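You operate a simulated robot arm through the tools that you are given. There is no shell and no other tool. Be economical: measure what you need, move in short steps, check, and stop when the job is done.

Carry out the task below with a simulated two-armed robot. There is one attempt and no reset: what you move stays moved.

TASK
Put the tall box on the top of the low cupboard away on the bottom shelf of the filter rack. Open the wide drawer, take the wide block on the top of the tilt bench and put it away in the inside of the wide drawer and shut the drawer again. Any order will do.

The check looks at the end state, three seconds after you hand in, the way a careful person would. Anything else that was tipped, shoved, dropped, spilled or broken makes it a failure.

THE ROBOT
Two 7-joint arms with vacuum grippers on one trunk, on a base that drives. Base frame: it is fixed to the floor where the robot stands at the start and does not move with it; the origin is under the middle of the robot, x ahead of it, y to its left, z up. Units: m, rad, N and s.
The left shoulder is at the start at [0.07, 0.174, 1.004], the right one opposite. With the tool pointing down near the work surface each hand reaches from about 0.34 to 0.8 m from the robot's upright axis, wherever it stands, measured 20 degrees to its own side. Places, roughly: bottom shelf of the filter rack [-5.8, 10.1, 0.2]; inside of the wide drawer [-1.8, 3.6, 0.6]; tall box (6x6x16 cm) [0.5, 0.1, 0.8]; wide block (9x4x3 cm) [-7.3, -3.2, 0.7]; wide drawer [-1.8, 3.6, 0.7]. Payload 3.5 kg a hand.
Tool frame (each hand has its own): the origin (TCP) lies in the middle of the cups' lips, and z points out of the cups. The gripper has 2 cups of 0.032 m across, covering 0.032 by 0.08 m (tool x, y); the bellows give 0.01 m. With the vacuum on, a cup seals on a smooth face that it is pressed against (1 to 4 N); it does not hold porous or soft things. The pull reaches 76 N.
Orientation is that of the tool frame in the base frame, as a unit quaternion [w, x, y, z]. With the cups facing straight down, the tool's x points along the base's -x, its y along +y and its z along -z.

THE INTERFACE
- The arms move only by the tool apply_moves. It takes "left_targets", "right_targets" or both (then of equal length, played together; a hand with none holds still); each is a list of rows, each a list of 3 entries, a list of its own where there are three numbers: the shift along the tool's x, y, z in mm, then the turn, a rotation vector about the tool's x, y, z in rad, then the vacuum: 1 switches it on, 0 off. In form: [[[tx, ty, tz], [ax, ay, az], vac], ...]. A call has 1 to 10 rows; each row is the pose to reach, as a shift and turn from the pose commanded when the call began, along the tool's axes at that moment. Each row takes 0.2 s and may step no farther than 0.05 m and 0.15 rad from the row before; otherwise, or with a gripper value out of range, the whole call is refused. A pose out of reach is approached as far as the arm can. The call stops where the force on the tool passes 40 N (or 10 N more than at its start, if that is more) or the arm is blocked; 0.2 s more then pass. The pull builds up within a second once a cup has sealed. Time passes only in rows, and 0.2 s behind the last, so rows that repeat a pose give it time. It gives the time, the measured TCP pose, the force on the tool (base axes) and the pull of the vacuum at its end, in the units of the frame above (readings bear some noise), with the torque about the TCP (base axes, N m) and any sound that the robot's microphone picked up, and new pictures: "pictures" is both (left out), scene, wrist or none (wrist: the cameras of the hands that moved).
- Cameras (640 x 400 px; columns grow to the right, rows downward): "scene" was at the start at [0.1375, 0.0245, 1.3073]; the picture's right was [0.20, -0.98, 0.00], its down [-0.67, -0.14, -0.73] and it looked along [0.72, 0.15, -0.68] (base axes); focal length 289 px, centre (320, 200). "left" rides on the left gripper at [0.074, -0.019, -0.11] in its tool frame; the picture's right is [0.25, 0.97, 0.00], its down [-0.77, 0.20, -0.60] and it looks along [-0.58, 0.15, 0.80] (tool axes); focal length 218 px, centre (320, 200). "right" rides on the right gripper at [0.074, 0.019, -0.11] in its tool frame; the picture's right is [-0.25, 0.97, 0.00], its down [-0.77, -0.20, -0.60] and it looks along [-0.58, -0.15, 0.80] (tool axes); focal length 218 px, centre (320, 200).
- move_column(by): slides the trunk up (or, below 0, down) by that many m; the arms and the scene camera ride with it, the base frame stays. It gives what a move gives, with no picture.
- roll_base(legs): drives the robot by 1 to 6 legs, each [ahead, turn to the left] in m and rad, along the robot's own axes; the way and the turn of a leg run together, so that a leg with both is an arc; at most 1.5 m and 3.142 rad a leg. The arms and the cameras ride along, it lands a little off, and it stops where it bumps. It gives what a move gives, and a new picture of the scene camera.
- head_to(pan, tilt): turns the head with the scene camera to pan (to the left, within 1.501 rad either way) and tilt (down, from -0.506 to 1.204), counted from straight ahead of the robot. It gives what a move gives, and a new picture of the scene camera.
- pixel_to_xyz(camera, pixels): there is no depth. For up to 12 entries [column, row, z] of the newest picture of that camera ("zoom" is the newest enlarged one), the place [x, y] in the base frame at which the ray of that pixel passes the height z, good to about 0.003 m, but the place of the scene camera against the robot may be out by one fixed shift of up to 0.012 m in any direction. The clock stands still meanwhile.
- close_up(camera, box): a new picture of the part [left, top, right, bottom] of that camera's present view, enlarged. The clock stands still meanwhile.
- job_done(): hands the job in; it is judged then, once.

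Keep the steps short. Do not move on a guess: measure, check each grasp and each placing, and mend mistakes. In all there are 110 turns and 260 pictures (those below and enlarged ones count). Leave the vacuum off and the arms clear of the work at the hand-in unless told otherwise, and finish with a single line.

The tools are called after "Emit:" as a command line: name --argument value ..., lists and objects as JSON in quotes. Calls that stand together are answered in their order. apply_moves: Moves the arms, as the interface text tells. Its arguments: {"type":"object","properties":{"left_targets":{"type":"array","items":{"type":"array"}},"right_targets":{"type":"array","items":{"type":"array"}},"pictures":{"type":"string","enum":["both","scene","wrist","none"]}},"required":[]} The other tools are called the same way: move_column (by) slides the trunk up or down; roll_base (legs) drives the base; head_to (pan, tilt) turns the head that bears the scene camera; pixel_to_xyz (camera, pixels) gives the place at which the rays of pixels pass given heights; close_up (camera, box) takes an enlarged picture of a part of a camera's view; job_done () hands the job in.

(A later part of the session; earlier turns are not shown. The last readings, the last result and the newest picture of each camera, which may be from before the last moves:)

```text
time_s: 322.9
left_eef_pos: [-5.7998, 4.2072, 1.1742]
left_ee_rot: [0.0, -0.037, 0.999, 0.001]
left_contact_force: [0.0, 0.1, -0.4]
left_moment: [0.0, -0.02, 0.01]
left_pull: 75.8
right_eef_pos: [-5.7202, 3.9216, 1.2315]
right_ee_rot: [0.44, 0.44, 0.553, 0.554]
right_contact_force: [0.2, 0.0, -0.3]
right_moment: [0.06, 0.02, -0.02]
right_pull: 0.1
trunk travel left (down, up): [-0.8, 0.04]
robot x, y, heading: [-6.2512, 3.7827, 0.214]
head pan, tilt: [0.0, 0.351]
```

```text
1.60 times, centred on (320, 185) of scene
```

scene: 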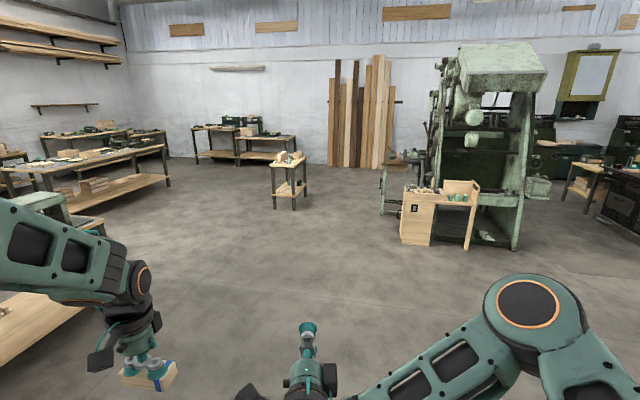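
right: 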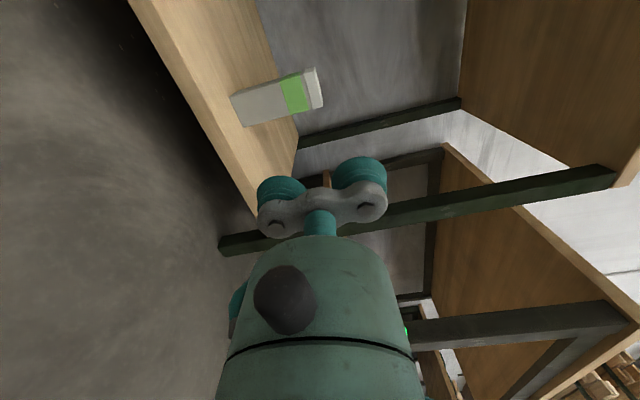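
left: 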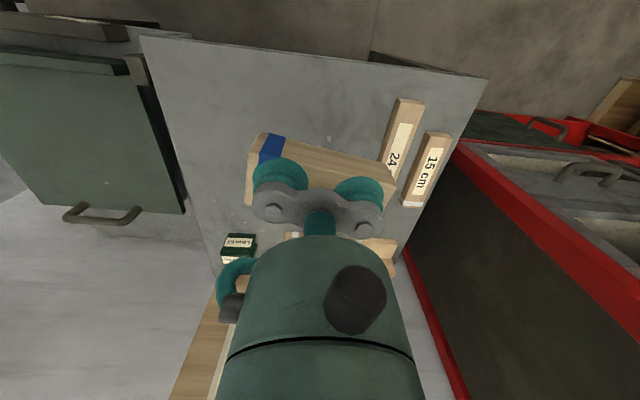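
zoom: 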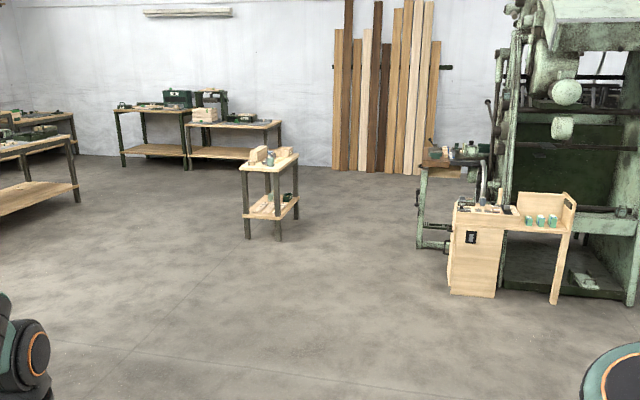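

Wide free floor. I'll go north‑east past the small table to (−2.0, 6.5), then toward the aisle.

Emit:
roll_base --legs '[[0.0, 0.355], [1.3, 0.0], [1.3, 0.0], [1.3, 0.0], [1.1, 0.0]]'

Emit:
head_to --pan -0.6 --tilt 0.4

```text
time_s: 348.2
left_eef_pos: [-1.7073, 7.0297, 1.1748]
left_ee_rot: [0.001, -0.198, 0.98, 0.001]
left_contact_force: [0.2, -0.1, -0.5]
left_moment: [-0.02, -0.01, 0.03]
left_pull: 74.9
right_eef_pos: [-1.5422, 6.783, 1.2324]
right_ee_rot: [0.344, 0.345, 0.617, 0.618]
right_contact_force: [0.7, -0.5, 0.5]
right_moment: [0.01, 0.01, -0.01]
right_pull: 0.1
trunk travel left (down, up): [-0.8, 0.04]
robot x, y, heading: [-2.0005, 6.4847, 0.544]
head pan, tilt: [0.0, 0.351]
```

scene: 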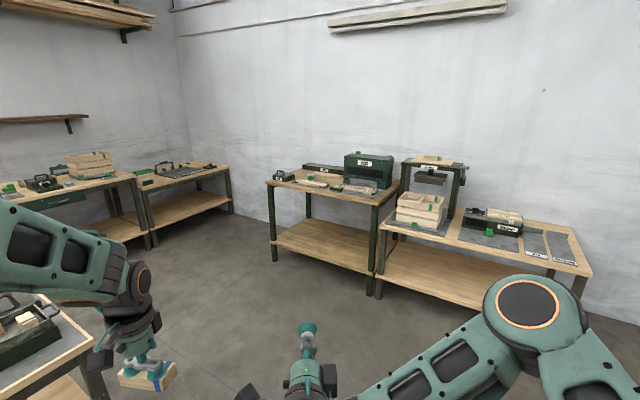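

```text
time_s: 349.2
left_eef_pos: [-1.708, 7.0292, 1.1744]
left_ee_rot: [-0.001, -0.198, 0.98, 0.001]
left_contact_force: [-0.2, 0.0, -1.2]
left_moment: [-0.01, 0.01, 0.04]
left_pull: 75.7
right_eef_pos: [-1.5413, 6.7834, 1.2312]
right_ee_rot: [0.345, 0.345, 0.617, 0.617]
right_contact_force: [-0.3, 0.7, 0.0]
right_moment: [0.02, 0.0, 0.01]
right_pull: 0.1
trunk travel left (down, up): [-0.8, 0.04]
robot x, y, heading: [-1.998, 6.4819, 0.548]
head pan, tilt: [-0.6, 0.4]
```

scene: 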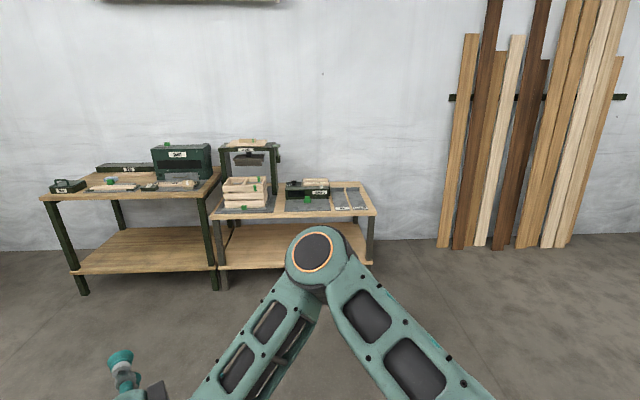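

Emit:
roll_base --legs '[[0.0, -0.69], [1.35, 0.0], [0.0, -1.43], [1.4, 0.0]]'

Emit:
head_to --pan -0.7 --tilt 0.4

Emit:
close_up --camera "scene" --box '[160, 60, 640, 360]'

```text
time_s: 368.0
left_eef_pos: [-0.225, 4.3605, 1.1753]
left_ee_rot: [0.001, 0.731, 0.682, -0.001]
left_contact_force: [0.2, -0.1, -1.1]
left_moment: [-0.05, 0.05, 0.0]
left_pull: 75.8
right_eef_pos: [-0.5193, 4.3236, 1.231]
right_ee_rot: [0.706, 0.707, 0.028, 0.029]
right_contact_force: [0.7, 0.6, 0.0]
right_moment: [0.02, 0.0, -0.03]
right_pull: 0.0
trunk travel left (down, up): [-0.8, 0.04]
robot x, y, heading: [-0.5836, 4.8634, -1.499]
head pan, tilt: [-0.6, 0.4]
```

scene: 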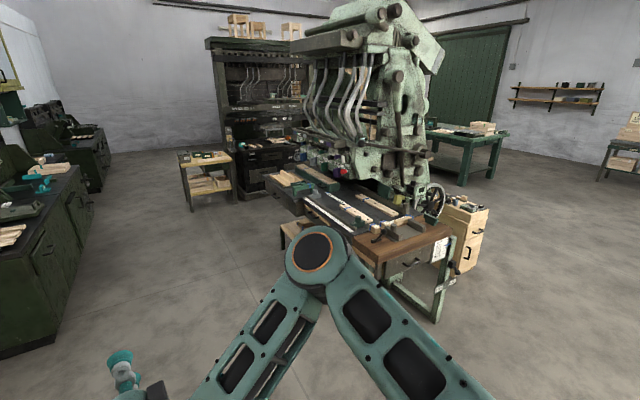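

```text
time_s: 368.7
left_eef_pos: [-0.2253, 4.3597, 1.1747]
left_ee_rot: [0.0, 0.731, 0.682, 0.001]
left_contact_force: [-0.2, -0.9, -0.5]
left_moment: [-0.02, 0.02, -0.04]
left_pull: 75.5
right_eef_pos: [-0.5195, 4.3228, 1.2311]
right_ee_rot: [0.706, 0.707, 0.03, 0.029]
right_contact_force: [1.4, -0.5, -1.1]
right_moment: [0.03, 0.0, 0.03]
right_pull: 0.1
trunk travel left (down, up): [-0.8, 0.04]
robot x, y, heading: [-0.5809, 4.8639, -1.5]
head pan, tilt: [-0.7, 0.4]
```

scene: 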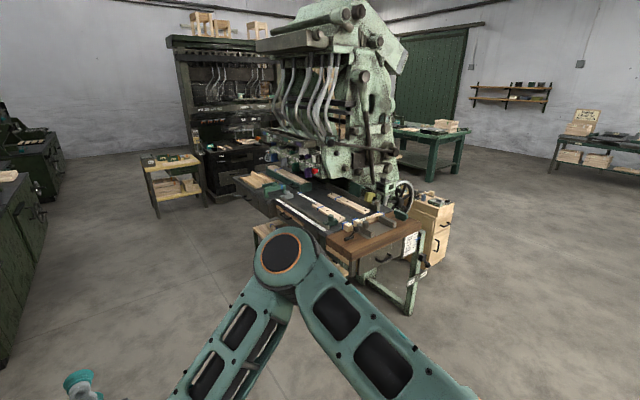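

```text
1.33 times, centred on (400, 210) of scene
```

zoom: 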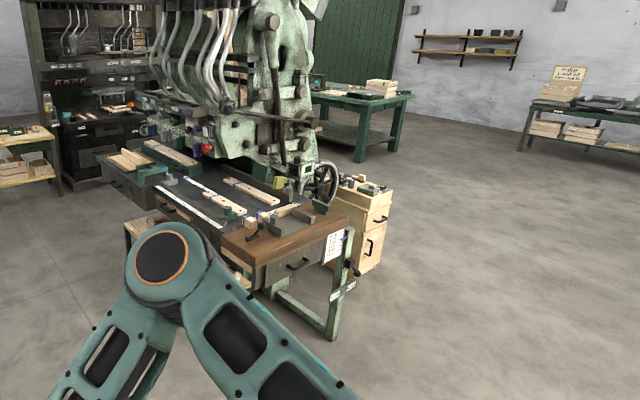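

The wide drawer appears under the wooden bench end, front facing north (+y), handle near (385,258). I zoom in and measure.

Emit:
close_up --camera "scene" --box '[310, 190, 470, 320]'

Emit:
pixel_to_xyz --camera "scene" --pixels '[[353, 258, 0.75], [424, 228, 0.75], [408, 315, 0.0], [420, 260, 0.0], [370, 226, 0.75], [328, 237, 0.75], [385, 258, 0.62], [360, 275, 0.65]]'

```text
3.08 times, centred on (390, 255) of scene
```

zoom: 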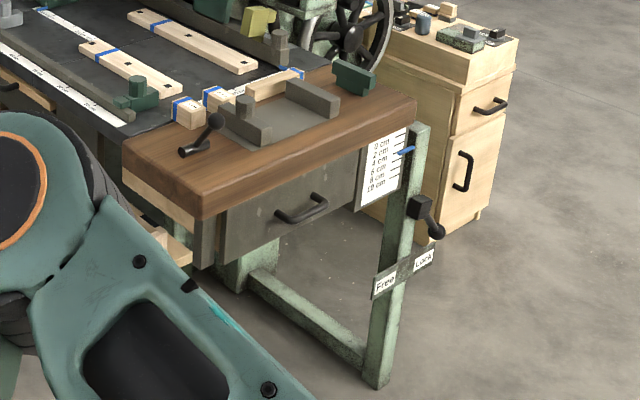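

```text
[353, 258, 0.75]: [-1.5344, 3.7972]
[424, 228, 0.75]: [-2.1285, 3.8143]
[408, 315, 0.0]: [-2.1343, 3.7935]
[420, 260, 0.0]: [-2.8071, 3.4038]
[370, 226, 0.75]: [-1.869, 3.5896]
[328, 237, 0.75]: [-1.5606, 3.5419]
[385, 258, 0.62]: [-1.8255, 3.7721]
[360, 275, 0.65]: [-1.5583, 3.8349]
```

Drawer front at y ≈ 3.77, handle at x ≈ −1.83, facing +y. I'll stand north of it at (−1.85, 4.5), keeping clear of the small table at y ≥ 5.0.

Emit:
roll_base --legs '[[0.38, 0.0], [0.0, -1.62], [1.27, 0.0], [0.0, 1.54]]'

Emit:
head_to --pan 0.0 --tilt 0.85

```text
time_s: 384.9
left_eef_pos: [-1.4891, 3.8503, 1.1741]
left_ee_rot: [0.001, 0.732, 0.681, 0.0]
left_contact_force: [-0.7, 0.1, -0.3]
left_moment: [-0.04, 0.02, 0.01]
left_pull: 37.4
right_eef_pos: [-1.7846, 3.8134, 1.2315]
right_ee_rot: [0.706, 0.707, 0.027, 0.027]
right_contact_force: [-0.2, 0.9, 0.3]
right_moment: [-0.01, 0.0, 0.0]
right_pull: 0.1
trunk travel left (down, up): [-0.8, 0.04]
robot x, y, heading: [-1.8421, 4.3574, -1.507]
head pan, tilt: [-0.7, 0.4]
```

scene: 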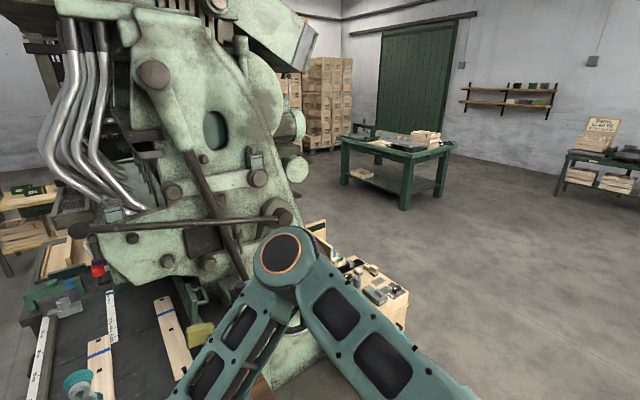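

```text
time_s: 386.0
left_eef_pos: [-1.4883, 3.85, 1.1749]
left_ee_rot: [0.001, 0.733, 0.68, 0.0]
left_contact_force: [0.3, -0.2, -0.1]
left_moment: [0.0, -0.01, -0.01]
left_pull: 37.8
right_eef_pos: [-1.7842, 3.815, 1.2307]
right_ee_rot: [0.707, 0.706, 0.027, 0.027]
right_contact_force: [-0.3, -0.4, 0.1]
right_moment: [0.01, 0.0, 0.0]
right_pull: 0.1
trunk travel left (down, up): [-0.8, 0.04]
robot x, y, heading: [-1.8409, 4.3606, -1.499]
head pan, tilt: [0.0, 0.85]
```

scene: 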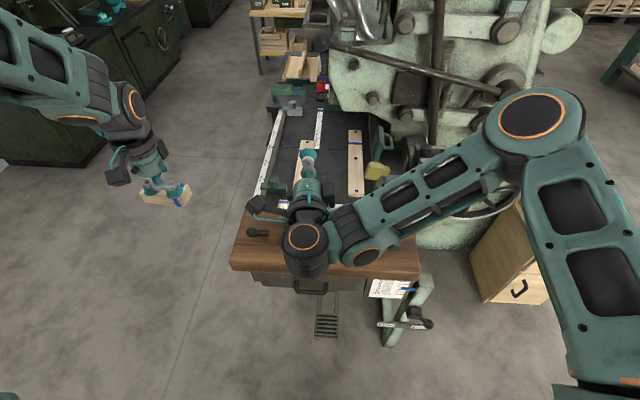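

The left pull has dropped to 37 N, so one cup has lost its seal. I look at the left hand at once.

Emit:
close_up --camera "left" --box '[200, 90, 440, 240]'

Emit:
close_up --camera "scene" --box '[220, 190, 460, 350]'

```text
2.67 times, centred on (320, 165) of left
```

zoom: 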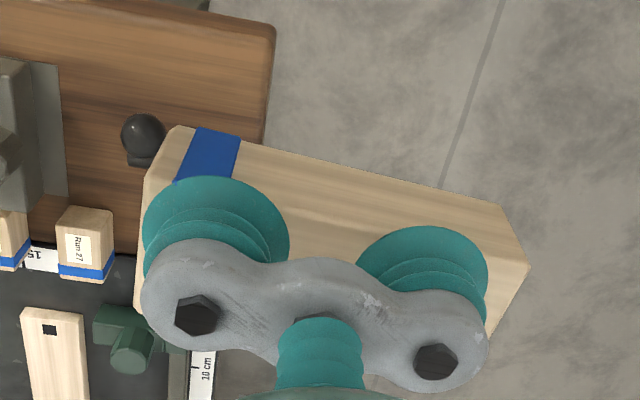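

```text
2.50 times, centred on (340, 270) of scene
```

zoom: 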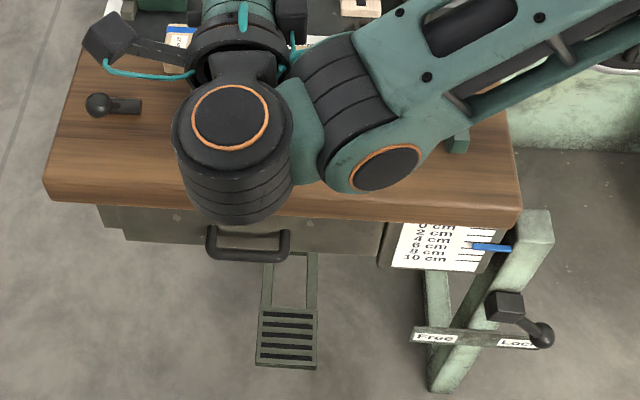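

One cup still holds at a steady 37 N, and the block is light. I handle it gently. I back up 0.14 m for room to pull, and measure the drawer front.

Emit:
roll_base --legs '[[-0.14, 0.0]]'

Emit:
close_up --camera "scene" --box '[200, 170, 440, 320]'

```text
time_s: 387.3
left_eef_pos: [-1.4962, 3.9879, 1.1729]
left_ee_rot: [0.001, 0.731, 0.683, 0.002]
left_contact_force: [-0.1, -0.5, -1.4]
left_moment: [-0.02, 0.02, -0.01]
left_pull: 37.7
right_eef_pos: [-1.7899, 3.9501, 1.2297]
right_ee_rot: [0.706, 0.707, 0.029, 0.029]
right_contact_force: [0.8, 0.6, -0.4]
right_moment: [-0.03, -0.03, 0.05]
right_pull: 0.1
trunk travel left (down, up): [-0.8, 0.04]
robot x, y, heading: [-1.8511, 4.4942, -1.499]
head pan, tilt: [0.0, 0.85]
```

scene: 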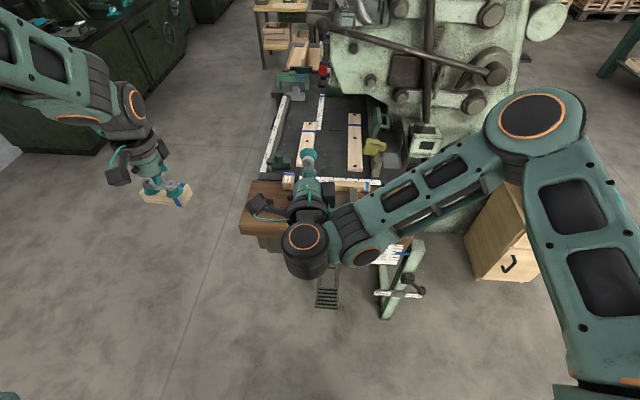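

```text
2.67 times, centred on (320, 245) of scene
```

zoom: 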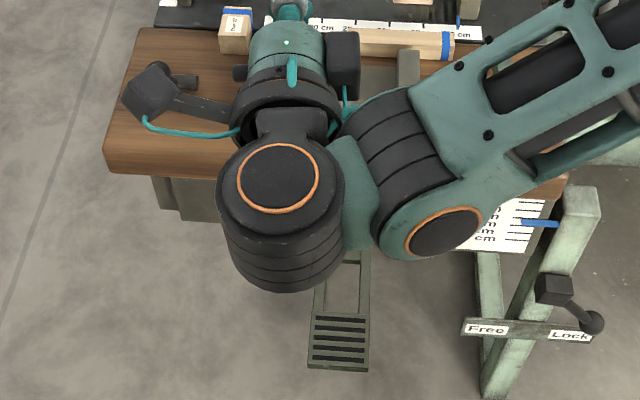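

The hand hides the front. I lower the trunk 0.4 m (both hands are clear of the bench edge) and look again.

Emit:
move_column --by -0.4

Emit:
head_to --pan 0.0 --tilt 0.7

Emit:
close_up --camera "scene" --box '[160, 140, 480, 340]'

Emit:
close_up --camera "right" --box '[0, 0, 640, 400]'

```text
time_s: 391.1
left_eef_pos: [-1.4954, 3.9892, 0.7741]
left_ee_rot: [0.0, 0.731, 0.682, 0.001]
left_contact_force: [-0.6, -0.1, -0.9]
left_moment: [0.01, 0.04, 0.03]
left_pull: 37.8
right_eef_pos: [-1.7903, 3.9516, 0.832]
right_ee_rot: [0.707, 0.706, 0.029, 0.029]
right_contact_force: [0.7, 0.4, 0.6]
right_moment: [-0.02, 0.03, -0.01]
right_pull: 0.1
trunk travel left (down, up): [-0.4, 0.44]
robot x, y, heading: [-1.8547, 4.4958, -1.496]
head pan, tilt: [0.0, 0.85]
```

```text
time_s: 391.9
left_eef_pos: [-1.4954, 3.9879, 0.7738]
left_ee_rot: [0.001, 0.731, 0.683, 0.001]
left_contact_force: [0.2, -0.1, -0.6]
left_moment: [-0.01, -0.01, -0.01]
left_pull: 38.1
right_eef_pos: [-1.7914, 3.9518, 0.8316]
right_ee_rot: [0.707, 0.706, 0.029, 0.03]
right_contact_force: [-0.2, -0.9, 0.0]
right_moment: [-0.02, 0.01, -0.04]
right_pull: 0.1
trunk travel left (down, up): [-0.4, 0.44]
robot x, y, heading: [-1.852, 4.4943, -1.497]
head pan, tilt: [0.0, 0.7]
```

scene: 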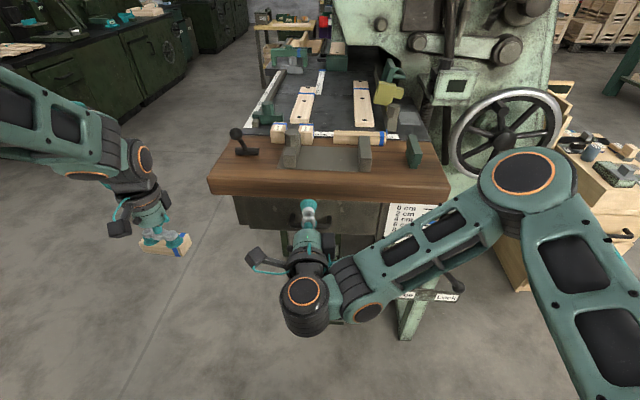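

```text
2.00 times, centred on (320, 240) of scene
```

zoom: 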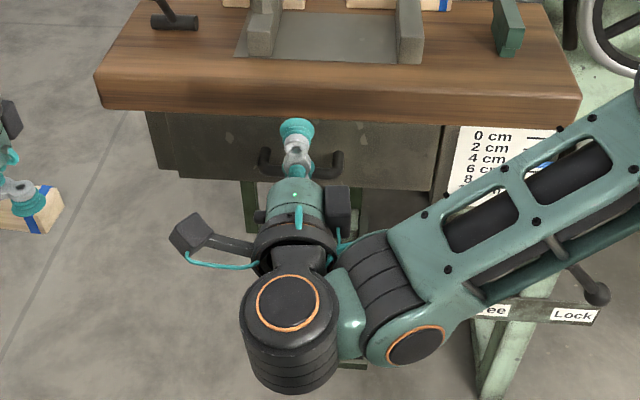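

```text
1.00 times, centred on (320, 200) of right
```

zoom: 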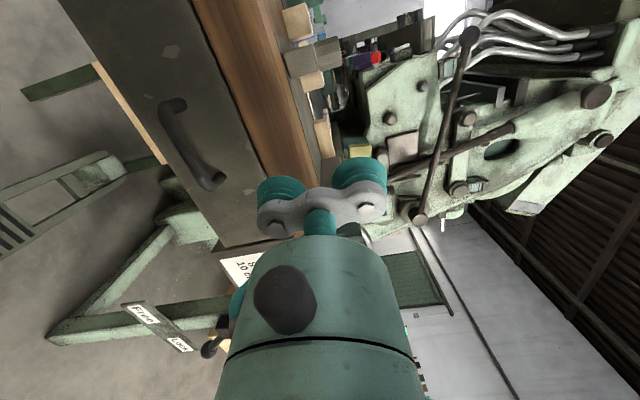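

I triangulate the drawer front from both cameras.

Emit:
pixel_to_xyz --camera "scene" --pixels '[[292, 222, 0.6], [292, 222, 0.7], [329, 224, 0.6], [329, 224, 0.7], [379, 198, 0.6], [379, 198, 0.7], [250, 229, 0.5], [250, 229, 0.6], [377, 235, 0.5], [377, 235, 0.6], [208, 183, 0.75], [450, 192, 0.75]]'

Emit:
pixel_to_xyz --camera "right" --pixels '[[172, 105, 0.6], [172, 105, 0.7], [215, 182, 0.6], [215, 182, 0.7], [225, 246, 0.5], [225, 246, 0.6]]'

```text
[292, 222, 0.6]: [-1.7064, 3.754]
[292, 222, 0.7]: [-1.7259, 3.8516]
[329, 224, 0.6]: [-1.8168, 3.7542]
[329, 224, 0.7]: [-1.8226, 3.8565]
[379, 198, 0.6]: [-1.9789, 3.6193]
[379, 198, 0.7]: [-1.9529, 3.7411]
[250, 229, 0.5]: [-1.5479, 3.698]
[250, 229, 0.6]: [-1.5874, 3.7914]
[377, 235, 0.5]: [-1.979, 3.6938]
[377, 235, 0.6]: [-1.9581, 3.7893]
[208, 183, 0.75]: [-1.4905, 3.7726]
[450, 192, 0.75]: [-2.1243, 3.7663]
```

```text
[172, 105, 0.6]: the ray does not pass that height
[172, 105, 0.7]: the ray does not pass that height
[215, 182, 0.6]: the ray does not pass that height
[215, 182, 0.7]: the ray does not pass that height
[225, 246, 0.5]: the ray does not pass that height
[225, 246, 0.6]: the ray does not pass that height
```

Front plane y ≈ 3.775, face z 0.60–0.69, handle x −1.82…−1.715. The free smooth area is west of the handle, centre x ≈ −1.89. I roll the right hand −90° so its cups lie horizontally, moving sideways meanwhile.

Emit:
apply_moves --right_targets '[[[-10, 0, 0], [0, 0, -0.1485], 0], [[-21, 0, 0], [0, 0, -0.297], 0], [[-32, 0, 0], [0, 0, -0.4455], 0], [[-43, 0, 0], [0, 0, -0.594], 0], [[-54, 0, 0], [0, 0, -0.7425], 0], [[-64, 0, 0], [0, 0, -0.891], 0], [[-75, 0, 0], [0, 0, -1.0395], 0], [[-86, 0, 0], [0, 0, -1.188], 0], [[-97, 0, 0], [0, 0, -1.3365], 0], [[-107, 0, 0], [0, 0, -1.485], 0]]' --pictures "scene"

```text
time_s: 394.1
left_eef_pos: [-1.4964, 3.9879, 0.7739]
left_ee_rot: [0.001, 0.731, 0.683, 0.001]
left_contact_force: [-0.5, -0.3, -0.3]
left_moment: [-0.09, 0.02, -0.03]
left_pull: 75.9
right_eef_pos: [-1.8974, 3.9438, 0.8327]
right_ee_rot: [0.54, 0.5, 0.5, -0.457]
right_contact_force: [0.6, 0.3, -0.1]
right_moment: [0.0, -0.02, 0.02]
right_pull: 0.1
trunk travel left (down, up): [-0.4, 0.44]
robot x, y, heading: [-1.8504, 4.4944, -1.501]
head pan, tilt: [0.0, 0.7]
```

scene: 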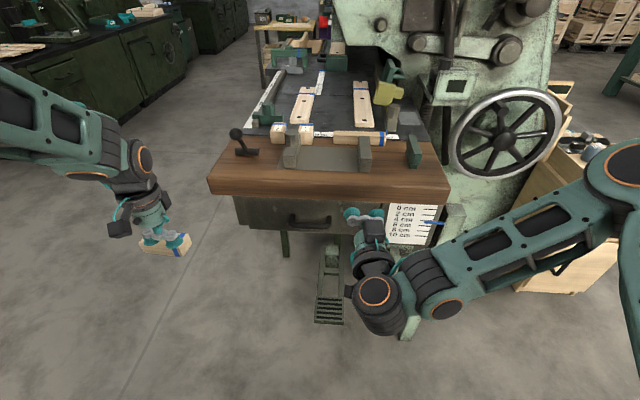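

Left hand is back to a full 76 N. Drawer front is now visible; I zoom for the exact layout.

Emit:
close_up --camera "scene" --box '[200, 160, 460, 320]'

```text
2.46 times, centred on (330, 240) of scene
```

zoom: 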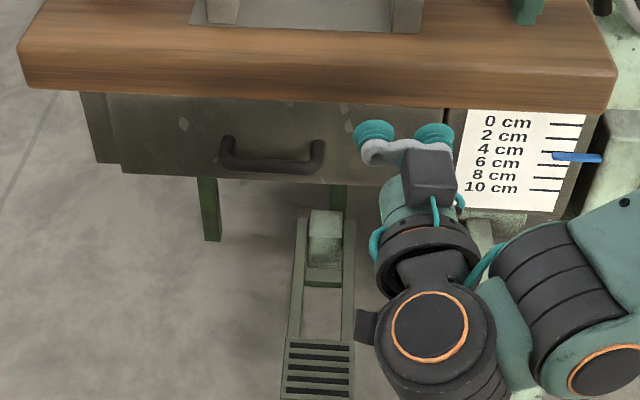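

Emit:
apply_moves --right_targets '[[[40, -4, 10], [0.017, 0, -0.017], 0], [[80, -8, 25], [0.034, 0, -0.034], 0], [[120, -12, 45], [0.05, 0, -0.05], 0], [[155, -16, 70], [0.067, 0, -0.068], 0], [[182, -18, 94], [0.083, 0, -0.086], 0], [[182, -18, 94], [0.083, 0, -0.086], 0]]' --pictures "both"

Emit:
close_up --camera "scene" --box '[200, 160, 460, 320]'

```text
time_s: 395.4
left_eef_pos: [-1.4957, 3.9897, 0.7755]
left_ee_rot: [0.001, 0.731, 0.683, 0.001]
left_contact_force: [-0.6, -0.5, -0.5]
left_moment: [-0.05, 0.01, 0.01]
left_pull: 75.8
right_eef_pos: [-1.8908, 3.8495, 0.6483]
right_ee_rot: [0.499, 0.501, 0.501, -0.499]
right_contact_force: [-0.4, 0.0, 0.6]
right_moment: [0.02, -0.01, 0.01]
right_pull: 0.2
trunk travel left (down, up): [-0.4, 0.44]
robot x, y, heading: [-1.8526, 4.4946, -1.499]
head pan, tilt: [0.0, 0.7]
```

scene: 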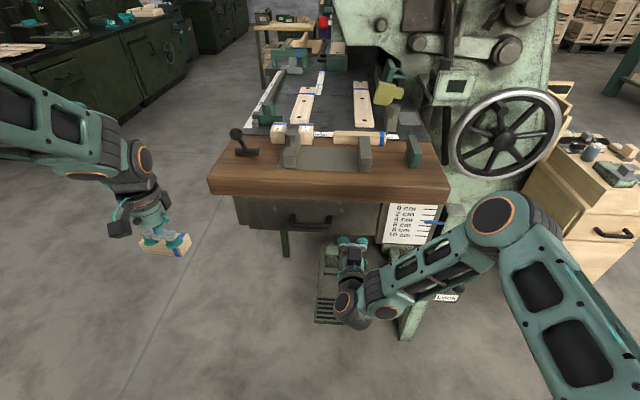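
right: 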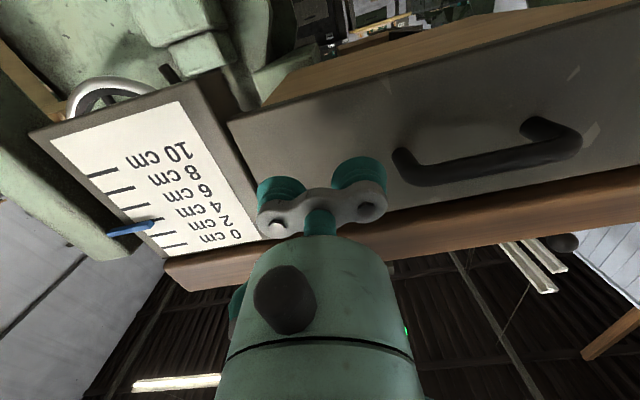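

```text
2.46 times, centred on (330, 240) of scene
```

zoom: 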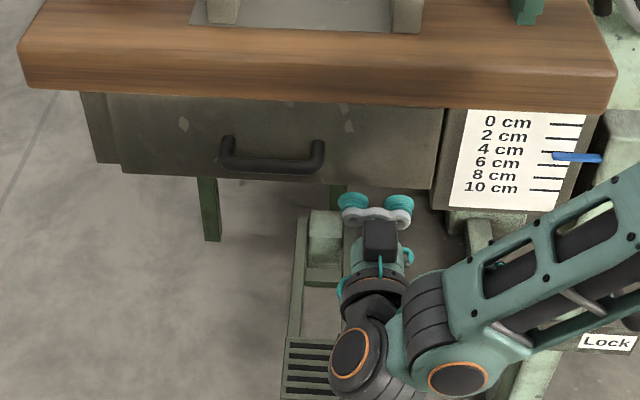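

The cups will land between the drawer's west edge and the handle with ~3 cm to spare each way. I advance with vacuum on.

Emit:
apply_moves --right_targets '[[[0, 0, 25], [0, 0, 0], 1], [[0, 0, 45], [0, 0, 0], 1], [[0, 0, 58], [0, 0, 0], 1], [[0, 0, 63], [0, 0, 0], 1], [[0, 0, 68], [0, 0, 0], 1], [[0, 0, 72], [0, 0, 0], 1], [[0, 0, 75], [0, 0, 0], 1]]' --pictures "wrist"

```text
time_s: 396.7
left_eef_pos: [-1.4976, 3.9916, 0.7769]
left_ee_rot: [0.003, 0.732, 0.681, -0.001]
left_contact_force: [1.1, 0.1, -0.4]
left_moment: [-0.03, -0.01, 0.03]
left_pull: 75.2
right_eef_pos: [-1.8919, 3.7866, 0.6494]
right_ee_rot: [0.498, 0.502, 0.5, -0.5]
right_contact_force: [-5.2, 17.1, 9.8]
right_moment: [-0.23, -0.05, 0.24]
right_pull: 75.4
trunk travel left (down, up): [-0.4, 0.44]
robot x, y, heading: [-1.8504, 4.4956, -1.497]
head pan, tilt: [0.0, 0.7]
stopped in row 6 (right hand): the force on the tool passed its limit (the readings are from after the stop); the commanded pose is now the measured one
```

right: 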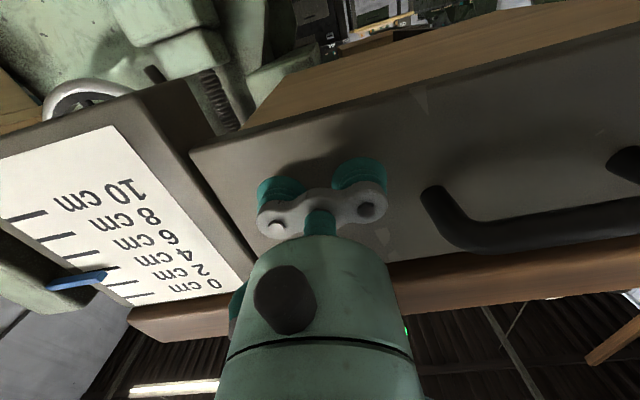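

Sealed on the drawer front (75 N). I pull gently 40 mm and check.

Emit:
apply_moves --right_targets '[[[0, 0, -8], [0, 0, 0], 1], [[0, 0, -16], [0, 0, 0], 1], [[0, 0, -26], [0, 0, 0], 1], [[0, 0, -40], [0, 0, 0], 1]]' --pictures "both"

```text
time_s: 397.7
left_eef_pos: [-1.4976, 3.9908, 0.7764]
left_ee_rot: [0.002, 0.732, 0.682, -0.001]
left_contact_force: [0.2, -0.1, -0.6]
left_moment: [-0.05, 0.0, -0.02]
left_pull: 75.4
right_eef_pos: [-1.8924, 3.8233, 0.6501]
right_ee_rot: [0.499, 0.501, 0.5, -0.5]
right_contact_force: [-7.7, 1.1, 23.9]
right_moment: [0.01, -0.14, 0.21]
right_pull: 75.5
trunk travel left (down, up): [-0.4, 0.44]
robot x, y, heading: [-1.8483, 4.4965, -1.502]
head pan, tilt: [0.0, 0.7]
```

scene: 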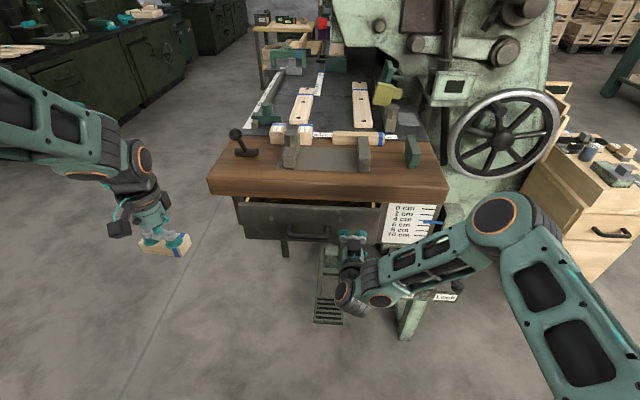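
right: 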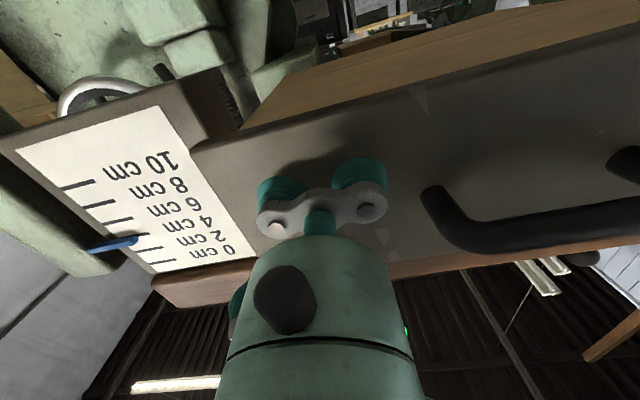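

The drawer slides. There's some side load (24 N vertical), so I ease upward 2 mm while pulling further.

Emit:
apply_moves --right_targets '[[[-1, 0, -10], [0, 0, 0], 1], [[-2, -0.5, -25], [0, 0, 0], 1], [[-2, -0.5, -45], [0, 0, 0], 1], [[-2, -0.5, -65], [0, 0, 0], 1], [[-2, -0.5, -85], [0, 0, 0], 1], [[-2, -0.5, -105], [0, 0, 0], 1], [[-2, -0.5, -125], [0, 0, 0], 1], [[-2, -0.5, -140], [0, 0, 0], 1]]' --pictures "both"

```text
time_s: 399.5
left_eef_pos: [-1.4983, 3.9887, 0.7745]
left_ee_rot: [0.002, 0.732, 0.682, 0.001]
left_contact_force: [-0.1, 0.3, -1.1]
left_moment: [-0.03, 0.01, -0.06]
left_pull: 75.1
right_eef_pos: [-1.8932, 3.965, 0.6499]
right_ee_rot: [0.497, 0.502, 0.504, -0.496]
right_contact_force: [-14.7, 1.2, -6.9]
right_moment: [-0.28, -0.32, 0.44]
right_pull: 75.6
trunk travel left (down, up): [-0.4, 0.44]
robot x, y, heading: [-1.8506, 4.4954, -1.501]
head pan, tilt: [0.0, 0.7]
```

scene: 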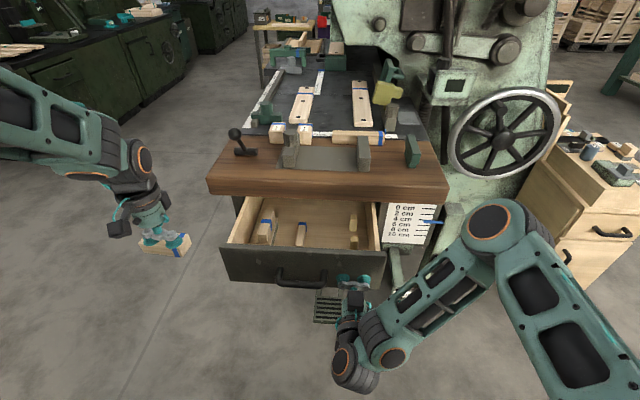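
right: 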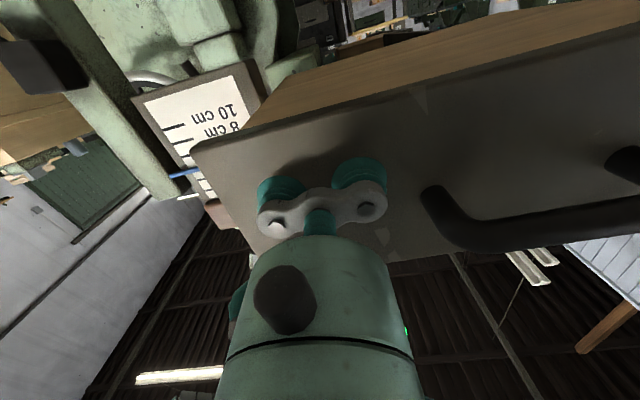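

Drawer open ~18 cm, with small blocks inside. I zoom in to pick a free spot.

Emit:
close_up --camera "scene" --box '[200, 180, 420, 310]'

```text
2.91 times, centred on (310, 245) of scene
```

zoom: 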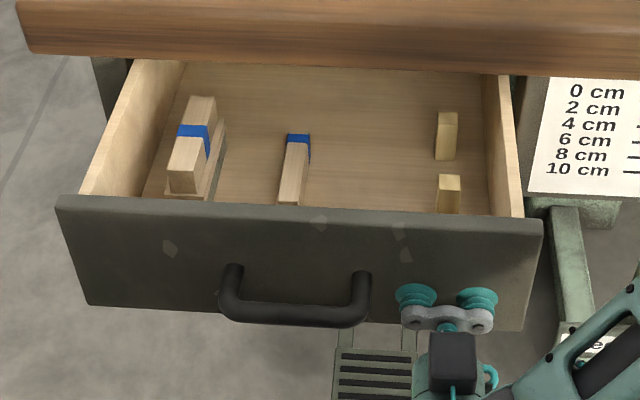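

Emit:
pixel_to_xyz --camera "zoom" --pixels '[[308, 165, 0.65], [302, 200, 0.65], [436, 180, 0.65], [440, 115, 0.65], [435, 155, 0.62], [372, 150, 0.62], [60, 197, 0.69], [542, 222, 0.69], [500, 215, 0.69], [372, 205, 0.69], [300, 205, 0.62], [372, 75, 0.69]]'

Emit:
apply_moves --left_targets '[[[0, 0, -30], [0, 0, -0.03], 1], [[0, 0, -60], [0, 0, -0.068], 1], [[0, 0, -90], [0, 0, -0.068], 1]]' --pictures "none"

```text
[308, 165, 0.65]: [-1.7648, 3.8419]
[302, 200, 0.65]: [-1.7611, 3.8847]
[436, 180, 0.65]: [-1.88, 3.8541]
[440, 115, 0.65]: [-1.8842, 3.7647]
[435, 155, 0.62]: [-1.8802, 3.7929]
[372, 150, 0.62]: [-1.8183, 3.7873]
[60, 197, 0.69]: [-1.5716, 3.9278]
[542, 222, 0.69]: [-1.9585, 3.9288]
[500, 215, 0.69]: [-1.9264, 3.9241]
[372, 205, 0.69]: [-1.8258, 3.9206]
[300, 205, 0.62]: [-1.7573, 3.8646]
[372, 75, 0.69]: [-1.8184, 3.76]
```

```text
time_s: 400.3
left_eef_pos: [-1.4989, 3.9912, 0.8646]
left_ee_rot: [0.001, 0.708, 0.707, 0.001]
left_contact_force: [0.3, -1.0, 0.0]
left_moment: [-0.05, 0.02, 0.0]
left_pull: 75.1
right_eef_pos: [-1.8918, 3.9644, 0.649]
right_ee_rot: [0.497, 0.502, 0.503, -0.498]
right_contact_force: [-17.1, 1.8, -17.1]
right_moment: [-0.24, 0.23, 0.47]
right_pull: 76.0
trunk travel left (down, up): [-0.4, 0.44]
robot x, y, heading: [-1.8513, 4.4957, -1.495]
head pan, tilt: [0.0, 0.7]
```

The free gap in x is about 11.5 cm, so I'll lay the block with its long side along y. I turn the left hand +90° where it hangs.

Emit:
apply_moves --left_targets '[[[0, 0, 0], [0, 0, 0.148], 1], [[0, 0, 0], [0, 0, 0.296], 1], [[0, 0, 0], [0, 0, 0.444], 1], [[0, 0, 0], [0, 0, 0.592], 1], [[0, 0, 0], [0, 0, 0.74], 1], [[0, 0, 0], [0, 0, 0.888], 1], [[0, 0, 0], [0, 0, 1.036], 1], [[0, 0, 0], [0, 0, 1.184], 1], [[0, 0, 0], [0, 0, 1.332], 1], [[0, 0, 0], [0, 0, 1.48], 1]]' --pictures "scene"

```text
time_s: 402.5
left_eef_pos: [-1.4999, 3.9873, 0.8637]
left_ee_rot: [0.0, 0.999, 0.042, 0.002]
left_contact_force: [-0.1, 0.0, 0.1]
left_moment: [0.01, 0.03, -0.02]
left_pull: 75.5
right_eef_pos: [-1.893, 3.9637, 0.6504]
right_ee_rot: [0.498, 0.502, 0.503, -0.497]
right_contact_force: [-14.4, 0.2, -23.0]
right_moment: [-0.34, 0.32, 0.3]
right_pull: 76.0
trunk travel left (down, up): [-0.4, 0.44]
robot x, y, heading: [-1.8497, 4.495, -1.502]
head pan, tilt: [0.0, 0.7]
```

scene: 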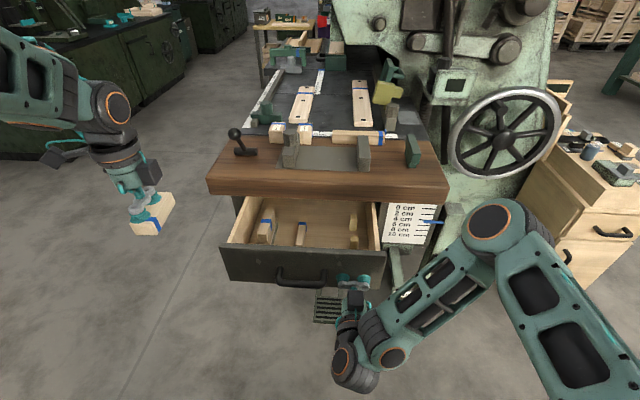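

Emit:
apply_moves --left_targets '[[[-41, 12, 0], [0, 0, 0.01], 1], [[-83, 24, 0], [0, 0, 0.02], 1], [[-124, 36, 0], [0, 0, 0.03], 1], [[-166, 47, 0], [0, 0, 0.04], 1], [[-207, 59, 0], [0, 0, 0.05], 1], [[-248, 71, 0], [0, 0, 0.06], 1], [[-290, 83, 0], [0, 0, 0.07], 1], [[-331, 94, 0], [0, 0, 0.084], 1], [[-331, 94, 0], [0, 0, 0.084], 1]]' --pictures "both"

Emit:
close_up --camera "left" --box '[160, 40, 480, 240]'

```text
time_s: 404.5
left_eef_pos: [-1.8203, 3.8626, 0.863]
left_ee_rot: [-0.001, 1.0, 0.003, 0.002]
left_contact_force: [-0.7, 0.4, 0.0]
left_moment: [-0.02, 0.02, 0.03]
left_pull: 75.6
right_eef_pos: [-1.8936, 3.9641, 0.65]
right_ee_rot: [0.497, 0.503, 0.502, -0.498]
right_contact_force: [-18.9, 0.1, -20.8]
right_moment: [-0.37, 0.18, 0.3]
right_pull: 75.7
trunk travel left (down, up): [-0.4, 0.44]
robot x, y, heading: [-1.8518, 4.4948, -1.499]
head pan, tilt: [0.0, 0.7]
```

scene: 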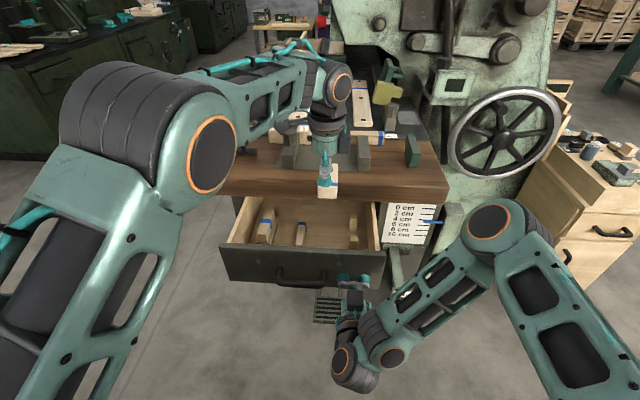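
left: 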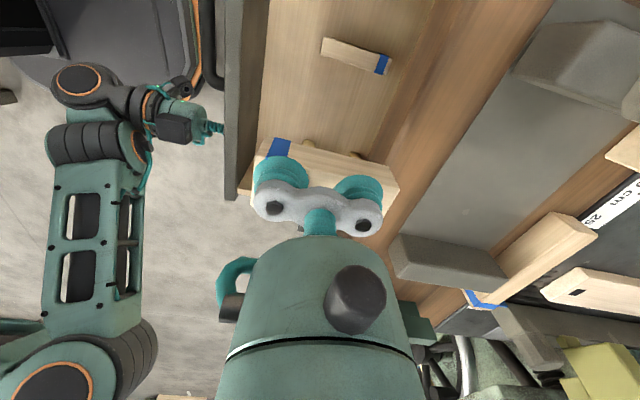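

```text
2.00 times, centred on (320, 140) of left
```

zoom: 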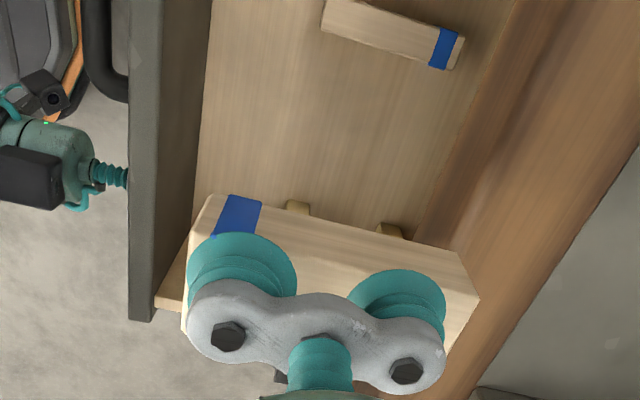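

Emit:
pixel_to_xyz --camera "zoom" --pixels '[[323, 28, 0.65], [448, 70, 0.65], [323, 28, 0.62], [298, 202, 0.65], [392, 225, 0.65], [298, 202, 0.68], [195, 180, 0.62], [132, 200, 0.69], [160, 200, 0.69], [300, 120, 0.62], [480, 130, 0.75], [130, 320, 0.69]]'

```text
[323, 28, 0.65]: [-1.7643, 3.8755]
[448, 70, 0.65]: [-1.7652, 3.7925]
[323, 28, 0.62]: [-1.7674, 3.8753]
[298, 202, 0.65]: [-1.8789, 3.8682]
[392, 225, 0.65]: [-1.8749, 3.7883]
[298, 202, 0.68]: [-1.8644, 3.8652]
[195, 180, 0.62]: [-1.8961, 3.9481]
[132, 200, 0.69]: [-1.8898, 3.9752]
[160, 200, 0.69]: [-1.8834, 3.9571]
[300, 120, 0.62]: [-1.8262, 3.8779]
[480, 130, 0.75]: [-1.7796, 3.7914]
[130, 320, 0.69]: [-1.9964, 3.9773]
```

The gap runs x −1.765…−1.875; the block at x −1.82 has ~3.5 cm each side. I shift 14 mm away from the bench edge and descend, the last part slowly.

Emit:
apply_moves --left_targets '[[[0, -14, 20], [0, 0, 0], 1], [[0, -14, 60], [0, 0, 0], 1], [[0, -14, 100], [0, 0, 0], 1], [[0, -14, 135], [0, 0, 0], 1], [[0, -14, 165], [0, 0, 0], 1]]' --pictures "both"

Emit:
close_up --camera "scene" --box '[200, 160, 420, 310]'

```text
time_s: 405.7
left_eef_pos: [-1.8141, 3.8781, 0.7001]
left_ee_rot: [-0.001, 1.0, 0.011, -0.004]
left_contact_force: [-0.5, 0.5, -0.3]
left_moment: [0.05, 0.02, 0.01]
left_pull: 75.3
right_eef_pos: [-1.8932, 3.9628, 0.6499]
right_ee_rot: [0.497, 0.503, 0.502, -0.498]
right_contact_force: [-20.0, -1.3, -21.2]
right_moment: [-0.36, 0.18, 0.33]
right_pull: 74.9
trunk travel left (down, up): [-0.4, 0.44]
robot x, y, heading: [-1.8528, 4.4965, -1.496]
head pan, tilt: [0.0, 0.7]
```

scene: 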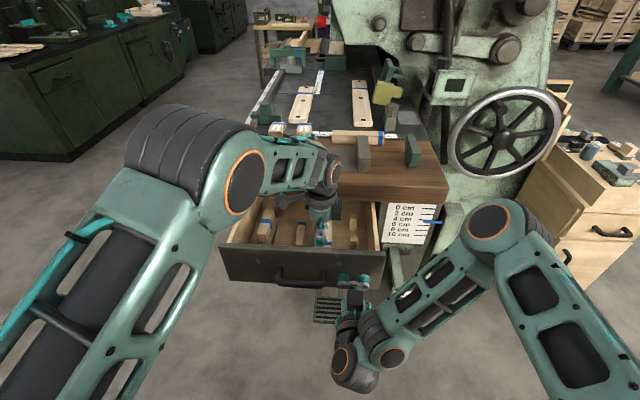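
left: 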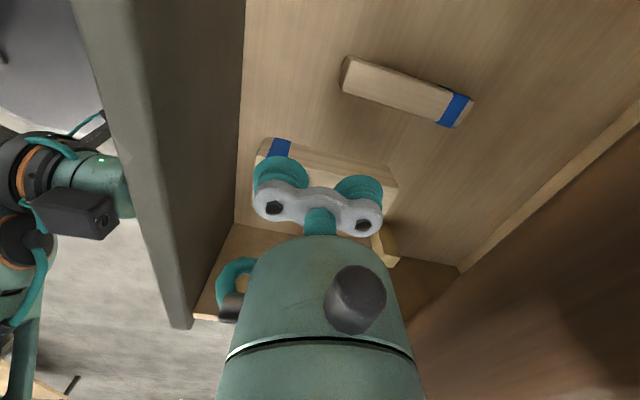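

```text
2.67 times, centred on (310, 235) of scene
```

zoom: 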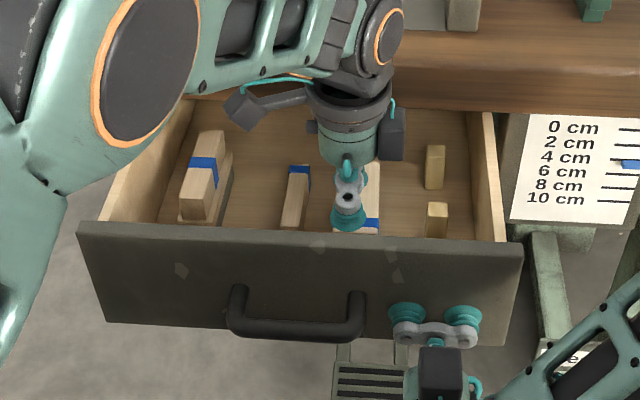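

Clear all round. Lowering slowly to the drawer floor.

Emit:
apply_moves --left_targets '[[[-4, 0, 8], [0, 0, 0], 1], [[-6, 0, 16], [0, 0, 0], 1], [[-6, 0, 24], [0, 0, 0], 1], [[-6, 0, 30], [0, 0, 0], 1], [[-6, 0, 35], [0, 0, 0], 1], [[-6, 0, 40], [0, 0, 0], 1]]' --pictures "wrist"

```text
time_s: 407.1
left_eef_pos: [-1.8226, 3.8786, 0.6578]
left_ee_rot: [0.0, 1.0, 0.005, 0.002]
left_contact_force: [-0.6, 0.9, -0.4]
left_moment: [0.0, -0.04, -0.01]
left_pull: 75.5
right_eef_pos: [-1.892, 3.9636, 0.6505]
right_ee_rot: [0.497, 0.503, 0.502, -0.497]
right_contact_force: [-19.6, -0.1, -18.1]
right_moment: [-0.35, 0.06, 0.33]
right_pull: 75.0
trunk travel left (down, up): [-0.4, 0.44]
robot x, y, heading: [-1.8523, 4.4966, -1.501]
head pan, tilt: [0.0, 0.7]
```

left: 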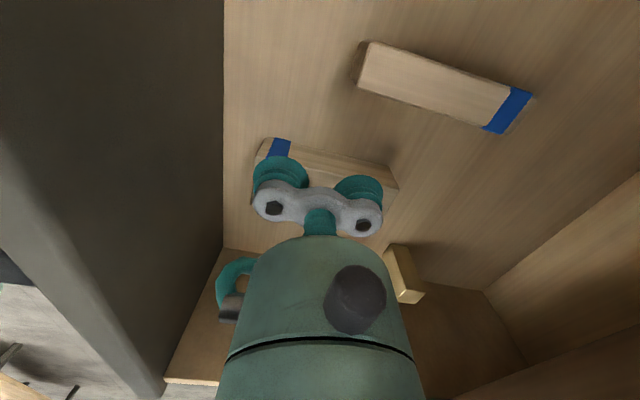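

Emit:
apply_moves --left_targets '[[[0, 0, 4], [0, 0, 0], 1], [[0, 0, 8], [0, 0, 0], 1], [[0, 0, 11], [0, 0, 0], 1], [[0, 0, 14], [0, 0, 0], 1]]' --pictures "wrist"

```text
time_s: 407.9
left_eef_pos: [-1.8245, 3.8789, 0.654]
left_ee_rot: [0.004, 1.0, 0.004, 0.0]
left_contact_force: [-2.1, 1.5, 6.7]
left_moment: [0.23, 0.18, 0.02]
left_pull: 75.7
right_eef_pos: [-1.8905, 3.9643, 0.6525]
right_ee_rot: [0.498, 0.502, 0.501, -0.499]
right_contact_force: [-4.2, -1.2, 6.0]
right_moment: [-0.08, -0.35, 0.0]
right_pull: 75.9
trunk travel left (down, up): [-0.4, 0.44]
robot x, y, heading: [-1.8554, 4.4954, -1.495]
head pan, tilt: [0.0, 0.7]
stopped in row 3 (left hand): the force on the tool passed its limit (the readings are from after the stop); the commanded pose is now the measured one
```

left: 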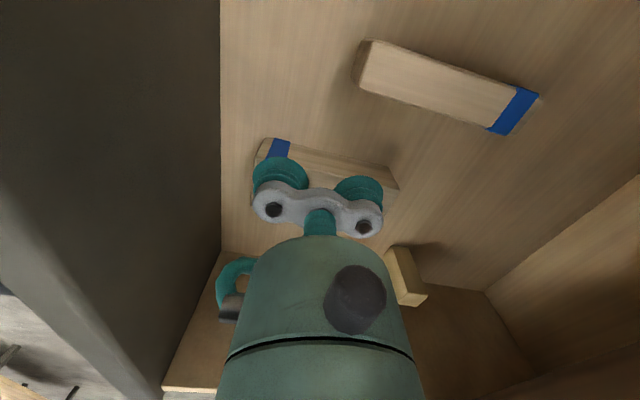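

Contact at TCP z 0.654 (floor reached, 7 N residual). I release the vacuum and wait.

Emit:
apply_moves --left_targets '[[[0, 0, 0], [0, 0, 0], 0], [[0, 0, 0], [0, 0, 0], 0], [[0, 0, 0], [0, 0, 0], 0], [[0, 0, 0], [0, 0, 0], 0], [[0, 0, 0], [0, 0, 0], 0], [[0, 0, 0], [0, 0, 0], 0]]' --pictures "none"

Emit:
apply_moves --left_targets '[[[0, 0, -5], [0, 0, 0], 0], [[0, 0, -15], [0, 0, 0], 0], [[0, 0, -40], [0, 0, 0], 0], [[0, 0, -80], [0, 0, 0], 0]]' --pictures "both"

```text
time_s: 409.3
left_eef_pos: [-1.8238, 3.8807, 0.6535]
left_ee_rot: [0.003, 1.0, 0.003, 0.001]
left_contact_force: [0.8, 0.4, 1.1]
left_moment: [0.0, 0.0, -0.02]
left_pull: 0.2
right_eef_pos: [-1.8918, 3.9644, 0.6529]
right_ee_rot: [0.498, 0.502, 0.502, -0.498]
right_contact_force: [-8.6, -0.8, 22.4]
right_moment: [0.08, -0.15, -0.03]
right_pull: 75.7
trunk travel left (down, up): [-0.4, 0.44]
robot x, y, heading: [-1.8525, 4.496, -1.501]
head pan, tilt: [0.0, 0.7]
```

```text
time_s: 410.3
left_eef_pos: [-1.8156, 3.8806, 0.7284]
left_ee_rot: [-0.003, 1.0, 0.012, -0.004]
left_contact_force: [0.9, 0.9, -0.2]
left_moment: [0.01, 0.01, 0.0]
left_pull: 0.0
right_eef_pos: [-1.891, 3.9666, 0.6532]
right_ee_rot: [0.499, 0.502, 0.502, -0.498]
right_contact_force: [-8.6, 2.0, 26.4]
right_moment: [0.19, -0.01, 0.07]
right_pull: 75.1
trunk travel left (down, up): [-0.4, 0.44]
robot x, y, heading: [-1.8539, 4.4982, -1.499]
head pan, tilt: [0.0, 0.7]
```

scene: 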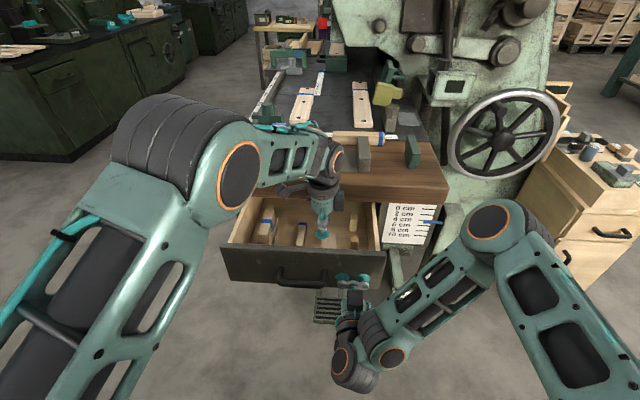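
left: 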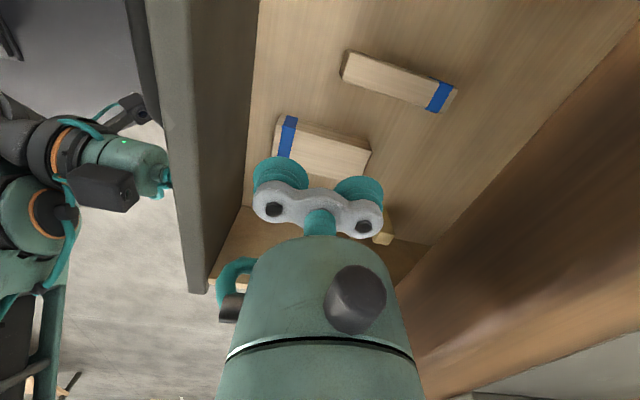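

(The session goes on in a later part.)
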